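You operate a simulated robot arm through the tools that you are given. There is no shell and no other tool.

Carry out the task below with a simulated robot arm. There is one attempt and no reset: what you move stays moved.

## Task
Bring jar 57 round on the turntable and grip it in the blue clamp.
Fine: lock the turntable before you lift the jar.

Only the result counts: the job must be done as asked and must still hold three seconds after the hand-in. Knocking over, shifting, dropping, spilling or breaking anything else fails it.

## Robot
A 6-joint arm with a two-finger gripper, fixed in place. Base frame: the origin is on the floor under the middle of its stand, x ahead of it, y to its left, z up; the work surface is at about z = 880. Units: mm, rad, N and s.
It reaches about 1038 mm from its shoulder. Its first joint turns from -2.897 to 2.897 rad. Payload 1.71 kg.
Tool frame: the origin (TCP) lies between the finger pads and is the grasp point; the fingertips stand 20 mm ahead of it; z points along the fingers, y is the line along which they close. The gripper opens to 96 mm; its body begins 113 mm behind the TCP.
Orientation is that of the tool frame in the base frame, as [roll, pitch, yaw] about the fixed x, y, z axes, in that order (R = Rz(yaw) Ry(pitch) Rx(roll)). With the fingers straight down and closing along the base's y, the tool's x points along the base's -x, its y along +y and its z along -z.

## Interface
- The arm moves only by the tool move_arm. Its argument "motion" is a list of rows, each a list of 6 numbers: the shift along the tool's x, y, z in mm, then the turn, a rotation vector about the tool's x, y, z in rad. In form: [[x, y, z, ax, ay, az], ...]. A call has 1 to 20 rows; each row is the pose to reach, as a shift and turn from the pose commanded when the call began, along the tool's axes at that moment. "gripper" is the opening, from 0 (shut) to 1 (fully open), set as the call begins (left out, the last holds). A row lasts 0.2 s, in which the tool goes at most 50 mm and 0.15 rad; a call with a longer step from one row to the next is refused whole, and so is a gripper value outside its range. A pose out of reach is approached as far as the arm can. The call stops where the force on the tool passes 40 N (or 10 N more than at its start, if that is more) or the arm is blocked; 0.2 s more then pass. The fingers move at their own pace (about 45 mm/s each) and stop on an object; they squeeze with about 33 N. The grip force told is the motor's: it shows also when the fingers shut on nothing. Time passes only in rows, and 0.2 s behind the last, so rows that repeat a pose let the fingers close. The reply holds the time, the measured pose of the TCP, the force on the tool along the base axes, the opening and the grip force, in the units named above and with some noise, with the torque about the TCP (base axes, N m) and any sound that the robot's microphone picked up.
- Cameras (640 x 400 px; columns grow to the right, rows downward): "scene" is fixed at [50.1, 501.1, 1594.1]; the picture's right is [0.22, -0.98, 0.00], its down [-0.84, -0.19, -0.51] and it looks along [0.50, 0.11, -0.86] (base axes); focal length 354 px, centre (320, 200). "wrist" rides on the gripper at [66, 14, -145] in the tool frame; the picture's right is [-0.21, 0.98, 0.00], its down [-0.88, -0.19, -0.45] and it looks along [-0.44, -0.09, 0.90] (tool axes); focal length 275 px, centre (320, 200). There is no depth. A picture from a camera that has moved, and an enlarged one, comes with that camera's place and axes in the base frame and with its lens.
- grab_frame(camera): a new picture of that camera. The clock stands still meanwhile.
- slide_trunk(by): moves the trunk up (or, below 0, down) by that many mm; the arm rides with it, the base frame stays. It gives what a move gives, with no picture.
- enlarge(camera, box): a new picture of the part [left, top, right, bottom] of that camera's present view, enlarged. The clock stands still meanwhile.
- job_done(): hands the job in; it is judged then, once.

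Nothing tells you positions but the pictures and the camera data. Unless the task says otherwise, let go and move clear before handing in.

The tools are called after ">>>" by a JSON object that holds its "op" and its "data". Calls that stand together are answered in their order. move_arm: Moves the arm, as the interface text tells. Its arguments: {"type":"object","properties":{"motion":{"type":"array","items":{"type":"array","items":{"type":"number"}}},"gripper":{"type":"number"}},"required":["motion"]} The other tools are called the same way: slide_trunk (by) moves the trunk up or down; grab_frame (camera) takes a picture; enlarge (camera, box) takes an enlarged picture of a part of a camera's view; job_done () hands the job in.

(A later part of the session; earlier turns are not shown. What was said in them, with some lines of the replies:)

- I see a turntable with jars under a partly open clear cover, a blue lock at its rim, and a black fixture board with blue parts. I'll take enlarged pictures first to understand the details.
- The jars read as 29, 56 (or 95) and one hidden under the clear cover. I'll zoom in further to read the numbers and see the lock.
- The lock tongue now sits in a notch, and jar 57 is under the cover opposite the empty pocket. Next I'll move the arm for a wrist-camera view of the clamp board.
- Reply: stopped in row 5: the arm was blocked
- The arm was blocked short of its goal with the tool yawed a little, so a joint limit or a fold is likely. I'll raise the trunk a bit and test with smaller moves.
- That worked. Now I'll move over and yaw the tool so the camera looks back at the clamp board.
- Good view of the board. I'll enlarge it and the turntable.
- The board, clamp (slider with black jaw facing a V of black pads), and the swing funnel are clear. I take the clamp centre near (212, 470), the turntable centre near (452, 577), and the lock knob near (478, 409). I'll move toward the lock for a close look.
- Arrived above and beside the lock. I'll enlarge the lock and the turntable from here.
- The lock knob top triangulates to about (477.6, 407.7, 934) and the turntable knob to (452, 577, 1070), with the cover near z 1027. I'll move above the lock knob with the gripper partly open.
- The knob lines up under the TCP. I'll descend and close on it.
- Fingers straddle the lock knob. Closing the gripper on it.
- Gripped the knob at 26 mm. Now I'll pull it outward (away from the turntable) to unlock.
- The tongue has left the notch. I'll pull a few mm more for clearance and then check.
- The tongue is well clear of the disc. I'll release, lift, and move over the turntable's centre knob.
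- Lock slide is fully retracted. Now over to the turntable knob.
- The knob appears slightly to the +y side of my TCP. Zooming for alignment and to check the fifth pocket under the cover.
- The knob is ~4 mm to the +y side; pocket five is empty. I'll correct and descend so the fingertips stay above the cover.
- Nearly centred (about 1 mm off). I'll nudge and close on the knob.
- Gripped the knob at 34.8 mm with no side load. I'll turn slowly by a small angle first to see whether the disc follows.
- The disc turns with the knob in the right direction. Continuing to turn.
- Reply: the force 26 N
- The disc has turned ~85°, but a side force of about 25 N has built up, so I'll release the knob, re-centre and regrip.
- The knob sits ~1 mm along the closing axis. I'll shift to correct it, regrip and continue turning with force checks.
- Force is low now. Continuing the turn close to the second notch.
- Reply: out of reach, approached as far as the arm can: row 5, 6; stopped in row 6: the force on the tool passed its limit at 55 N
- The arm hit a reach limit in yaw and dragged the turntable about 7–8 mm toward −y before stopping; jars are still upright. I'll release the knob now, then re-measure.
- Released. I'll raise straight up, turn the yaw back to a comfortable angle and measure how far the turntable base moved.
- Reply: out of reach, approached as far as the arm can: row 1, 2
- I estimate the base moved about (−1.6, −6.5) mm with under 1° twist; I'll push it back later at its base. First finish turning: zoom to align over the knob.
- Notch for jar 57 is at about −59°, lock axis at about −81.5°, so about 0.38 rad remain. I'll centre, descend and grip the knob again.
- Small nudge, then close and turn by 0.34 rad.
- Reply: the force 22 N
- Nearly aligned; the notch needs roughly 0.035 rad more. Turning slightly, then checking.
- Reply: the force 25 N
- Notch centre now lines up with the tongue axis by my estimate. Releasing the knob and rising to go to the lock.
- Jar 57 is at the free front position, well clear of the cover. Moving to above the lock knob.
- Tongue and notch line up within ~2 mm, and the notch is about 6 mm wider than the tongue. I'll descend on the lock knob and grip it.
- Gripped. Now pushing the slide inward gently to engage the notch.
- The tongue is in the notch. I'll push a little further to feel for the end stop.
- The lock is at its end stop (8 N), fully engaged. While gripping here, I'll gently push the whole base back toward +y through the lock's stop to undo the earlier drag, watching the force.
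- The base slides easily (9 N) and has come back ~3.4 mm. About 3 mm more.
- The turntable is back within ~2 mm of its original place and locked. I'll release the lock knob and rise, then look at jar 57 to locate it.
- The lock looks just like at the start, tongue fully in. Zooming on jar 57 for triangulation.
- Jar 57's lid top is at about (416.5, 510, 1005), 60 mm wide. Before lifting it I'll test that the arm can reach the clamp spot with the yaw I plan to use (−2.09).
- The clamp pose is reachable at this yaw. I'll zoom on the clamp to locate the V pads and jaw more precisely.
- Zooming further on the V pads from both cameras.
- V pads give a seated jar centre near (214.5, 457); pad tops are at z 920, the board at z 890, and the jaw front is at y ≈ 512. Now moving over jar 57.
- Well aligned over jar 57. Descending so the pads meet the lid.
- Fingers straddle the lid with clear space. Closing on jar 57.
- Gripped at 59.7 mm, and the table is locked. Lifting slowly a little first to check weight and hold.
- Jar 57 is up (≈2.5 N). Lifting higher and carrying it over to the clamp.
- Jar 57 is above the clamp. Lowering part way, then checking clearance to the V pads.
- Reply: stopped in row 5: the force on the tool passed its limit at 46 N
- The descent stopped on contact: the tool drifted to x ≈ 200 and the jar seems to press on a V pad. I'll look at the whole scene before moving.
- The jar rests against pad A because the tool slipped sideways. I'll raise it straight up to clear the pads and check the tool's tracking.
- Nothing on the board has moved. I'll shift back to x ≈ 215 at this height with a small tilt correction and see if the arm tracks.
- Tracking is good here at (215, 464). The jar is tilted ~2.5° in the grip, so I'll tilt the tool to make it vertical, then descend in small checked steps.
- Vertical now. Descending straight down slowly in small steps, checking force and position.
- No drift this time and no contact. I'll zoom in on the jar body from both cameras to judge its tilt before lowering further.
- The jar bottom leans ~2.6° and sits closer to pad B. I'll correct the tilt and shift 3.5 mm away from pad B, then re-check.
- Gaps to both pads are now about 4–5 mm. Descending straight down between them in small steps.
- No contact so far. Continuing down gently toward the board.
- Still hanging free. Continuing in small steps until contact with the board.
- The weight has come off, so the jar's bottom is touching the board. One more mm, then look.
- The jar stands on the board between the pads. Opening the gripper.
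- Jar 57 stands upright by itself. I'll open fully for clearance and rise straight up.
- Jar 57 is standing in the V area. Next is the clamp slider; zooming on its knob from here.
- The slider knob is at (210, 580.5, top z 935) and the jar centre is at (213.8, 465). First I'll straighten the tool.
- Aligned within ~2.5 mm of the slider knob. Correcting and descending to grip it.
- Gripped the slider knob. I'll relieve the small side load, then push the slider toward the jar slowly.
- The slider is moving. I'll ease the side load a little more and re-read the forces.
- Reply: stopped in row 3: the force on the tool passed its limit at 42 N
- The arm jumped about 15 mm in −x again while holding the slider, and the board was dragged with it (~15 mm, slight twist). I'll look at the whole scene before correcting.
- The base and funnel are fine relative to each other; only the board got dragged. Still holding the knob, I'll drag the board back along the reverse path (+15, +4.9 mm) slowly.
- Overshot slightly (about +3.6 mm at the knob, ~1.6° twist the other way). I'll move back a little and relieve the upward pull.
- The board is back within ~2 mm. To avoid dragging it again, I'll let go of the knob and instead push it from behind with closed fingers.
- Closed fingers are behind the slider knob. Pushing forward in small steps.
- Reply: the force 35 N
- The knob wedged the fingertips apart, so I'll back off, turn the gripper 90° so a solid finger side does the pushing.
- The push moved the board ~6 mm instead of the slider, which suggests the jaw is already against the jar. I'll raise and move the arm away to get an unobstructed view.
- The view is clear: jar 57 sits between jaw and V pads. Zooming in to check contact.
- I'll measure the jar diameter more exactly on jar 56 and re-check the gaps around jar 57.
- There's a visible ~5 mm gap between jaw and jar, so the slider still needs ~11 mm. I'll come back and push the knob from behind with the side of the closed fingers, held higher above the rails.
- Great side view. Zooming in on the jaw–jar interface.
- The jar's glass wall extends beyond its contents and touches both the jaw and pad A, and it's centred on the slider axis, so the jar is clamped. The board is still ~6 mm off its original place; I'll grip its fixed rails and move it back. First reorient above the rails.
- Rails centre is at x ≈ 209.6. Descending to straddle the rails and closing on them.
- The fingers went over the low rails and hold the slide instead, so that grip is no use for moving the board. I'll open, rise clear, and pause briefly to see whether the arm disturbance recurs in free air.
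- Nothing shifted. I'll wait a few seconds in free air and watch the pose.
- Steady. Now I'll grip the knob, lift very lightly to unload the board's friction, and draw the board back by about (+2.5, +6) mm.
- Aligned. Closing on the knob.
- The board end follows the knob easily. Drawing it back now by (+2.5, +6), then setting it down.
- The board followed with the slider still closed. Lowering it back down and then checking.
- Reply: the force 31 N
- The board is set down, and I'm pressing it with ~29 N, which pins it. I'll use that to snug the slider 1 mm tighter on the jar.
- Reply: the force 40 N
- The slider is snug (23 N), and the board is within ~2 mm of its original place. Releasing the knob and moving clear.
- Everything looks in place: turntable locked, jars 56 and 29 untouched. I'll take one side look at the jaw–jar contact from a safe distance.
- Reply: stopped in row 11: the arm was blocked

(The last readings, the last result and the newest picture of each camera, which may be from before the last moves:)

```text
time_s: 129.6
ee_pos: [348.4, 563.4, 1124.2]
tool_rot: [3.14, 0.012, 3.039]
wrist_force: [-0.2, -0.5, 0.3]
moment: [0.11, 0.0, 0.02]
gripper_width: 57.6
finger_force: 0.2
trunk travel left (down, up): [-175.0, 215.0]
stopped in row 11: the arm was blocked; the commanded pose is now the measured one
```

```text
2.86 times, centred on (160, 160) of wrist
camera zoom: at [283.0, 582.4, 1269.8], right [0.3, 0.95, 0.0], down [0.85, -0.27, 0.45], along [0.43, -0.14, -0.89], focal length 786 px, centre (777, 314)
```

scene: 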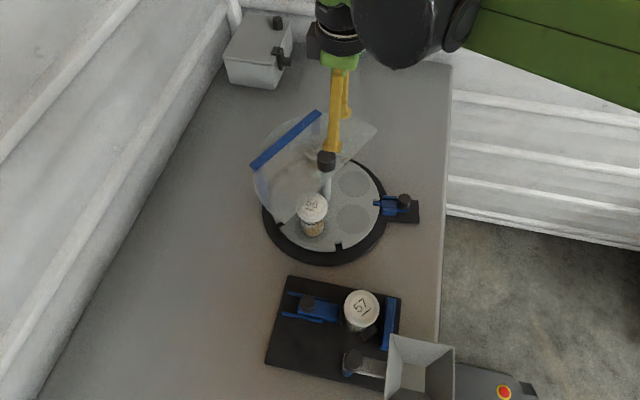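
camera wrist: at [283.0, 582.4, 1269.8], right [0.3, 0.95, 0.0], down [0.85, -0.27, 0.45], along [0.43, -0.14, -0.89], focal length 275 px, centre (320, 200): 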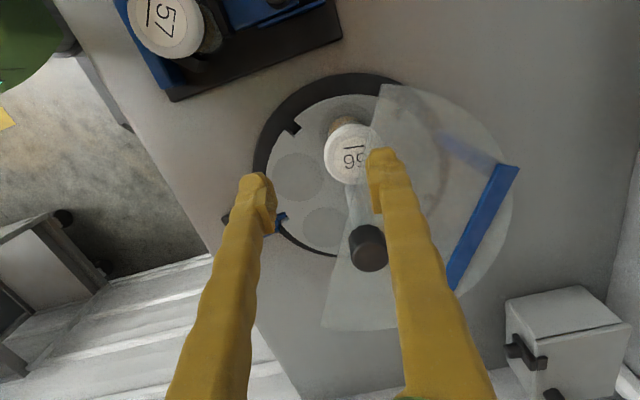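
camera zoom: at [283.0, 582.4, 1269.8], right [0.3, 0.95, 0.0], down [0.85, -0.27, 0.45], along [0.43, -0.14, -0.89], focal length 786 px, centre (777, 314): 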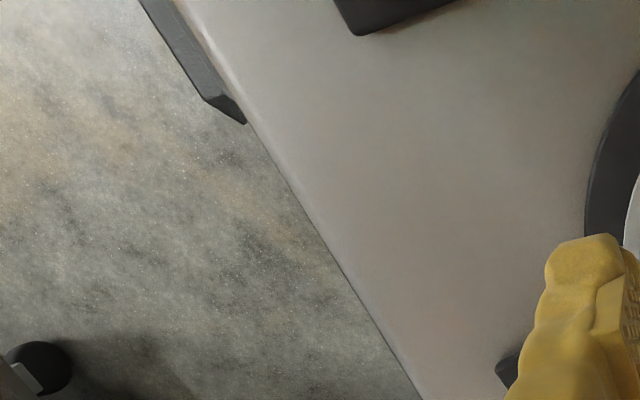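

The arm stalled mid-transit in free air (nothing touched). Continuing to the viewing pose.

>>> {"op": "move_arm", "data": {"motion": [[23, 5, 0, 0, 0, 0], [46, 11, 0, 0, 0, -0.03], [69, 17, 0, 0, 0, -0.05], [92, 22, 0, 0, 0, -0.07], [115, 28, 0, 0, 0, -0.1], [137, 33, 20, 0, 0, -0.1], [137, 33, 50, 0, 0, -0.1], [137, 33, 84, 0, 0, -0.1], [137, 33, 84, 0, 0, -0.1]]}}

>>> {"op": "grab_frame", "data": {"camera": "wrist"}}

>>> {"op": "enlarge", "data": {"camera": "wrist", "box": [80, 90, 280, 230]}}

```text
time_s: 130.7
ee_pos: [335.5, 544.3, 1128.4]
tool_rot: [3.138, 0.027, 2.941]
wrist_force: [-0.5, -0.9, 0.6]
moment: [0.16, -0.1, -0.02]
gripper_width: 57.4
finger_force: 0.0
trunk travel left (down, up): [-175.0, 215.0]
stopped in row 5: the arm was blocked; the commanded pose is now the measured one
```

```text
taken
camera wrist: at [270.3, 571.7, 1271.8], right [0.4, 0.92, 0.01], down [0.81, -0.35, 0.47], along [0.43, -0.18, -0.88], focal length 275 px, centre (320, 200)
```

wrist: 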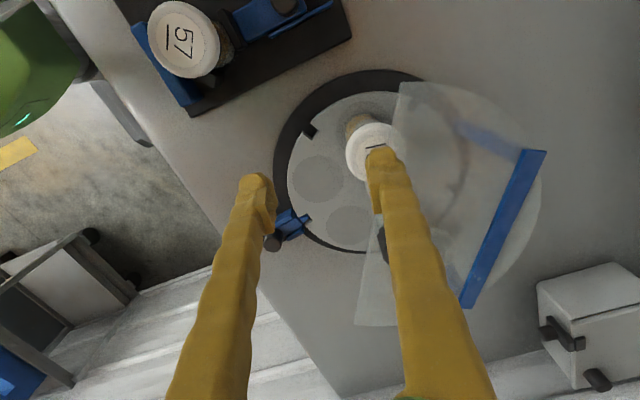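

```text
2.86 times, centred on (180, 160) of wrist
camera zoom: at [270.3, 571.7, 1271.8], right [0.4, 0.92, 0.01], down [0.81, -0.35, 0.47], along [0.43, -0.18, -0.88], focal length 786 px, centre (720, 314)
```

zoom: 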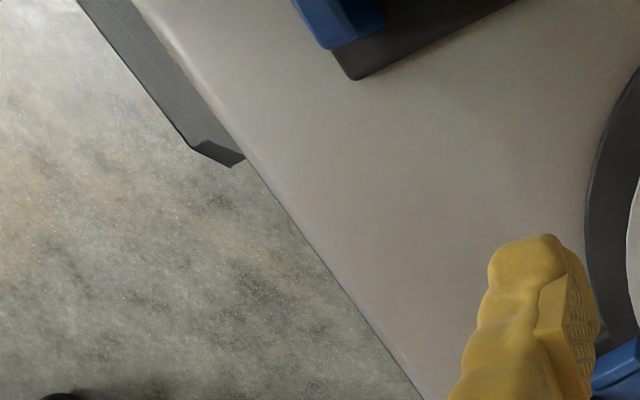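

>>> {"op": "grab_frame", "data": {"camera": "scene"}}

```text
taken
```

scene: 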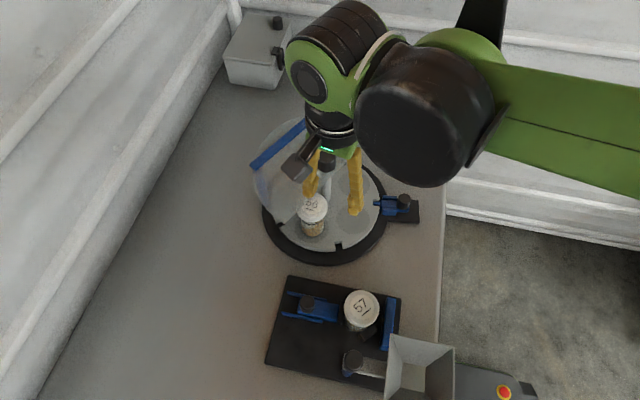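

>>> {"op": "enlarge", "data": {"camera": "wrist", "box": [120, 0, 300, 110]}}

>>> {"op": "enlarge", "data": {"camera": "scene", "box": [335, 300, 375, 340]}}

```text
3.56 times, centred on (210, 55) of wrist
camera zoom: at [270.3, 571.7, 1271.8], right [0.4, 0.92, 0.01], down [0.81, -0.35, 0.47], along [0.43, -0.18, -0.88], focal length 979 px, centre (711, 716)
```

zoom: 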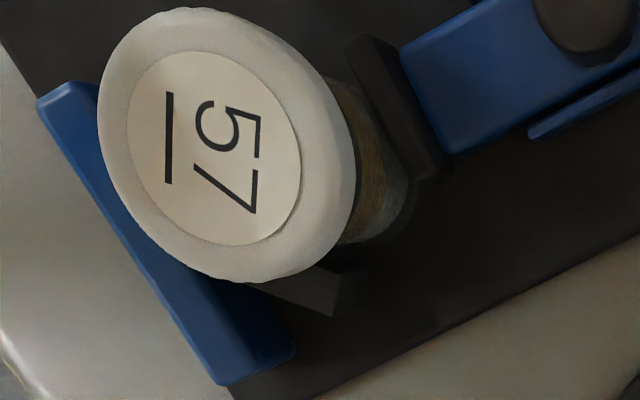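

```text
10.00 times, centred on (355, 320) of scene
camera zoom: at [50.1, 501.1, 1594.1], right [0.22, -0.98, 0.0], down [-0.84, -0.19, -0.51], along [0.5, 0.11, -0.86], focal length 3544 px, centre (-30, -1000)
```

zoom: 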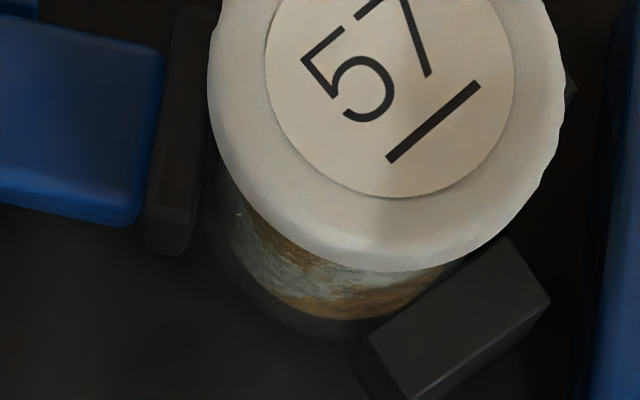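

Both views show the jaw against jar 57 with the jar seated in the V pads, the turntable locked, and the other jars undisturbed. I'll rise clear of everything before handing in.

>>> {"op": "move_arm", "data": {"motion": [[-10, 0, -25, 0, 0, 0], [-20, 0, -50, 0, 0, 0], [-30, 0, -75, 0, 0, 0], [-40, 0, -100, 0, 0, 0], [-40, 0, -100, 0, 0, 0]]}}

>>> {"op": "grab_frame", "data": {"camera": "scene"}}

>>> {"op": "enlarge", "data": {"camera": "scene", "box": [350, 170, 430, 230]}}

>>> {"op": "enlarge", "data": {"camera": "scene", "box": [260, 270, 420, 390]}}

```text
time_s: 131.9
ee_pos: [364.0, 547.2, 1227.9]
tool_rot: [-3.141, 0.025, 2.958]
wrist_force: [-0.4, -0.4, -0.3]
moment: [0.0, -0.02, 0.02]
gripper_width: 57.9
finger_force: 0.1
trunk travel left (down, up): [-175.0, 215.0]
```

```text
taken
```

scene: 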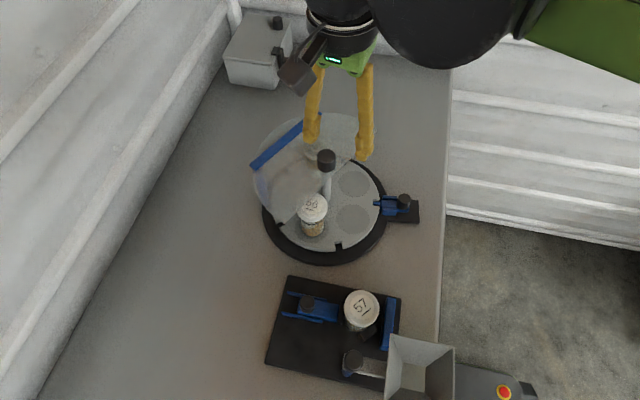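

```text
6.67 times, centred on (390, 200) of scene
camera zoom: at [50.1, 501.1, 1594.1], right [0.22, -0.98, 0.0], down [-0.84, -0.19, -0.51], along [0.5, 0.11, -0.86], focal length 2362 px, centre (-147, 200)
```

zoom: 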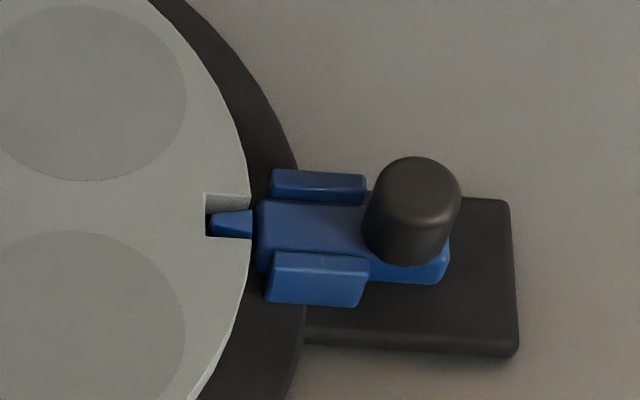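

```text
3.33 times, centred on (340, 330) of scene
camera zoom: at [50.1, 501.1, 1594.1], right [0.22, -0.98, 0.0], down [-0.84, -0.19, -0.51], along [0.5, 0.11, -0.86], focal length 1181 px, centre (253, -233)
```

zoom: 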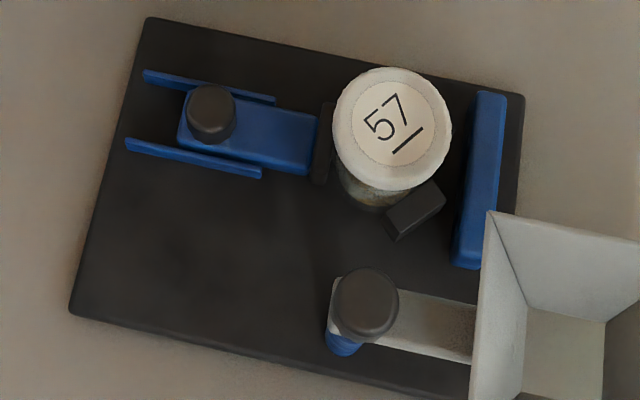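

Jar 57 stands upright in the V of the blue clamp with the jaw closed on it. The turntable is locked with its tongue in the notch, and the arm is clear of everything. Handing in.

>>> {"op": "job_done", "data": {}}

```text
The job is handed in.
```

Jar 57 is in the blue clamp: it stands upright in the V pads with the jaw closed against it. I locked the turntable before lifting the jar, and it is still locked. The job is handed in, but I haven't seen how it was judged.

Two things were shifted along the way, and I moved both back:

- **Turntable base:** while I was turning the knob, the arm reached a limit and dragged the base about 7 mm. It is now within about 2 mm of where it started.
- **Clamp board:** the arm jumped sideways while I held the clamp slider and pulled the board about 15 mm. I drew it back, and a later push moved it about 6 mm, which I also corrected. It now sits about 2 to 3 mm from its starting place.

The jar also touched a V pad and tilted slightly in the gripper on the first lowering. I straightened it before setting it down. The other jars never left their pockets; they only turned round with the table. Nothing was knocked over or spilled that I could see.

I judged the jaw's grip from the camera views and from pushing the slider to about 23 N; nothing measured the clamping force directly.
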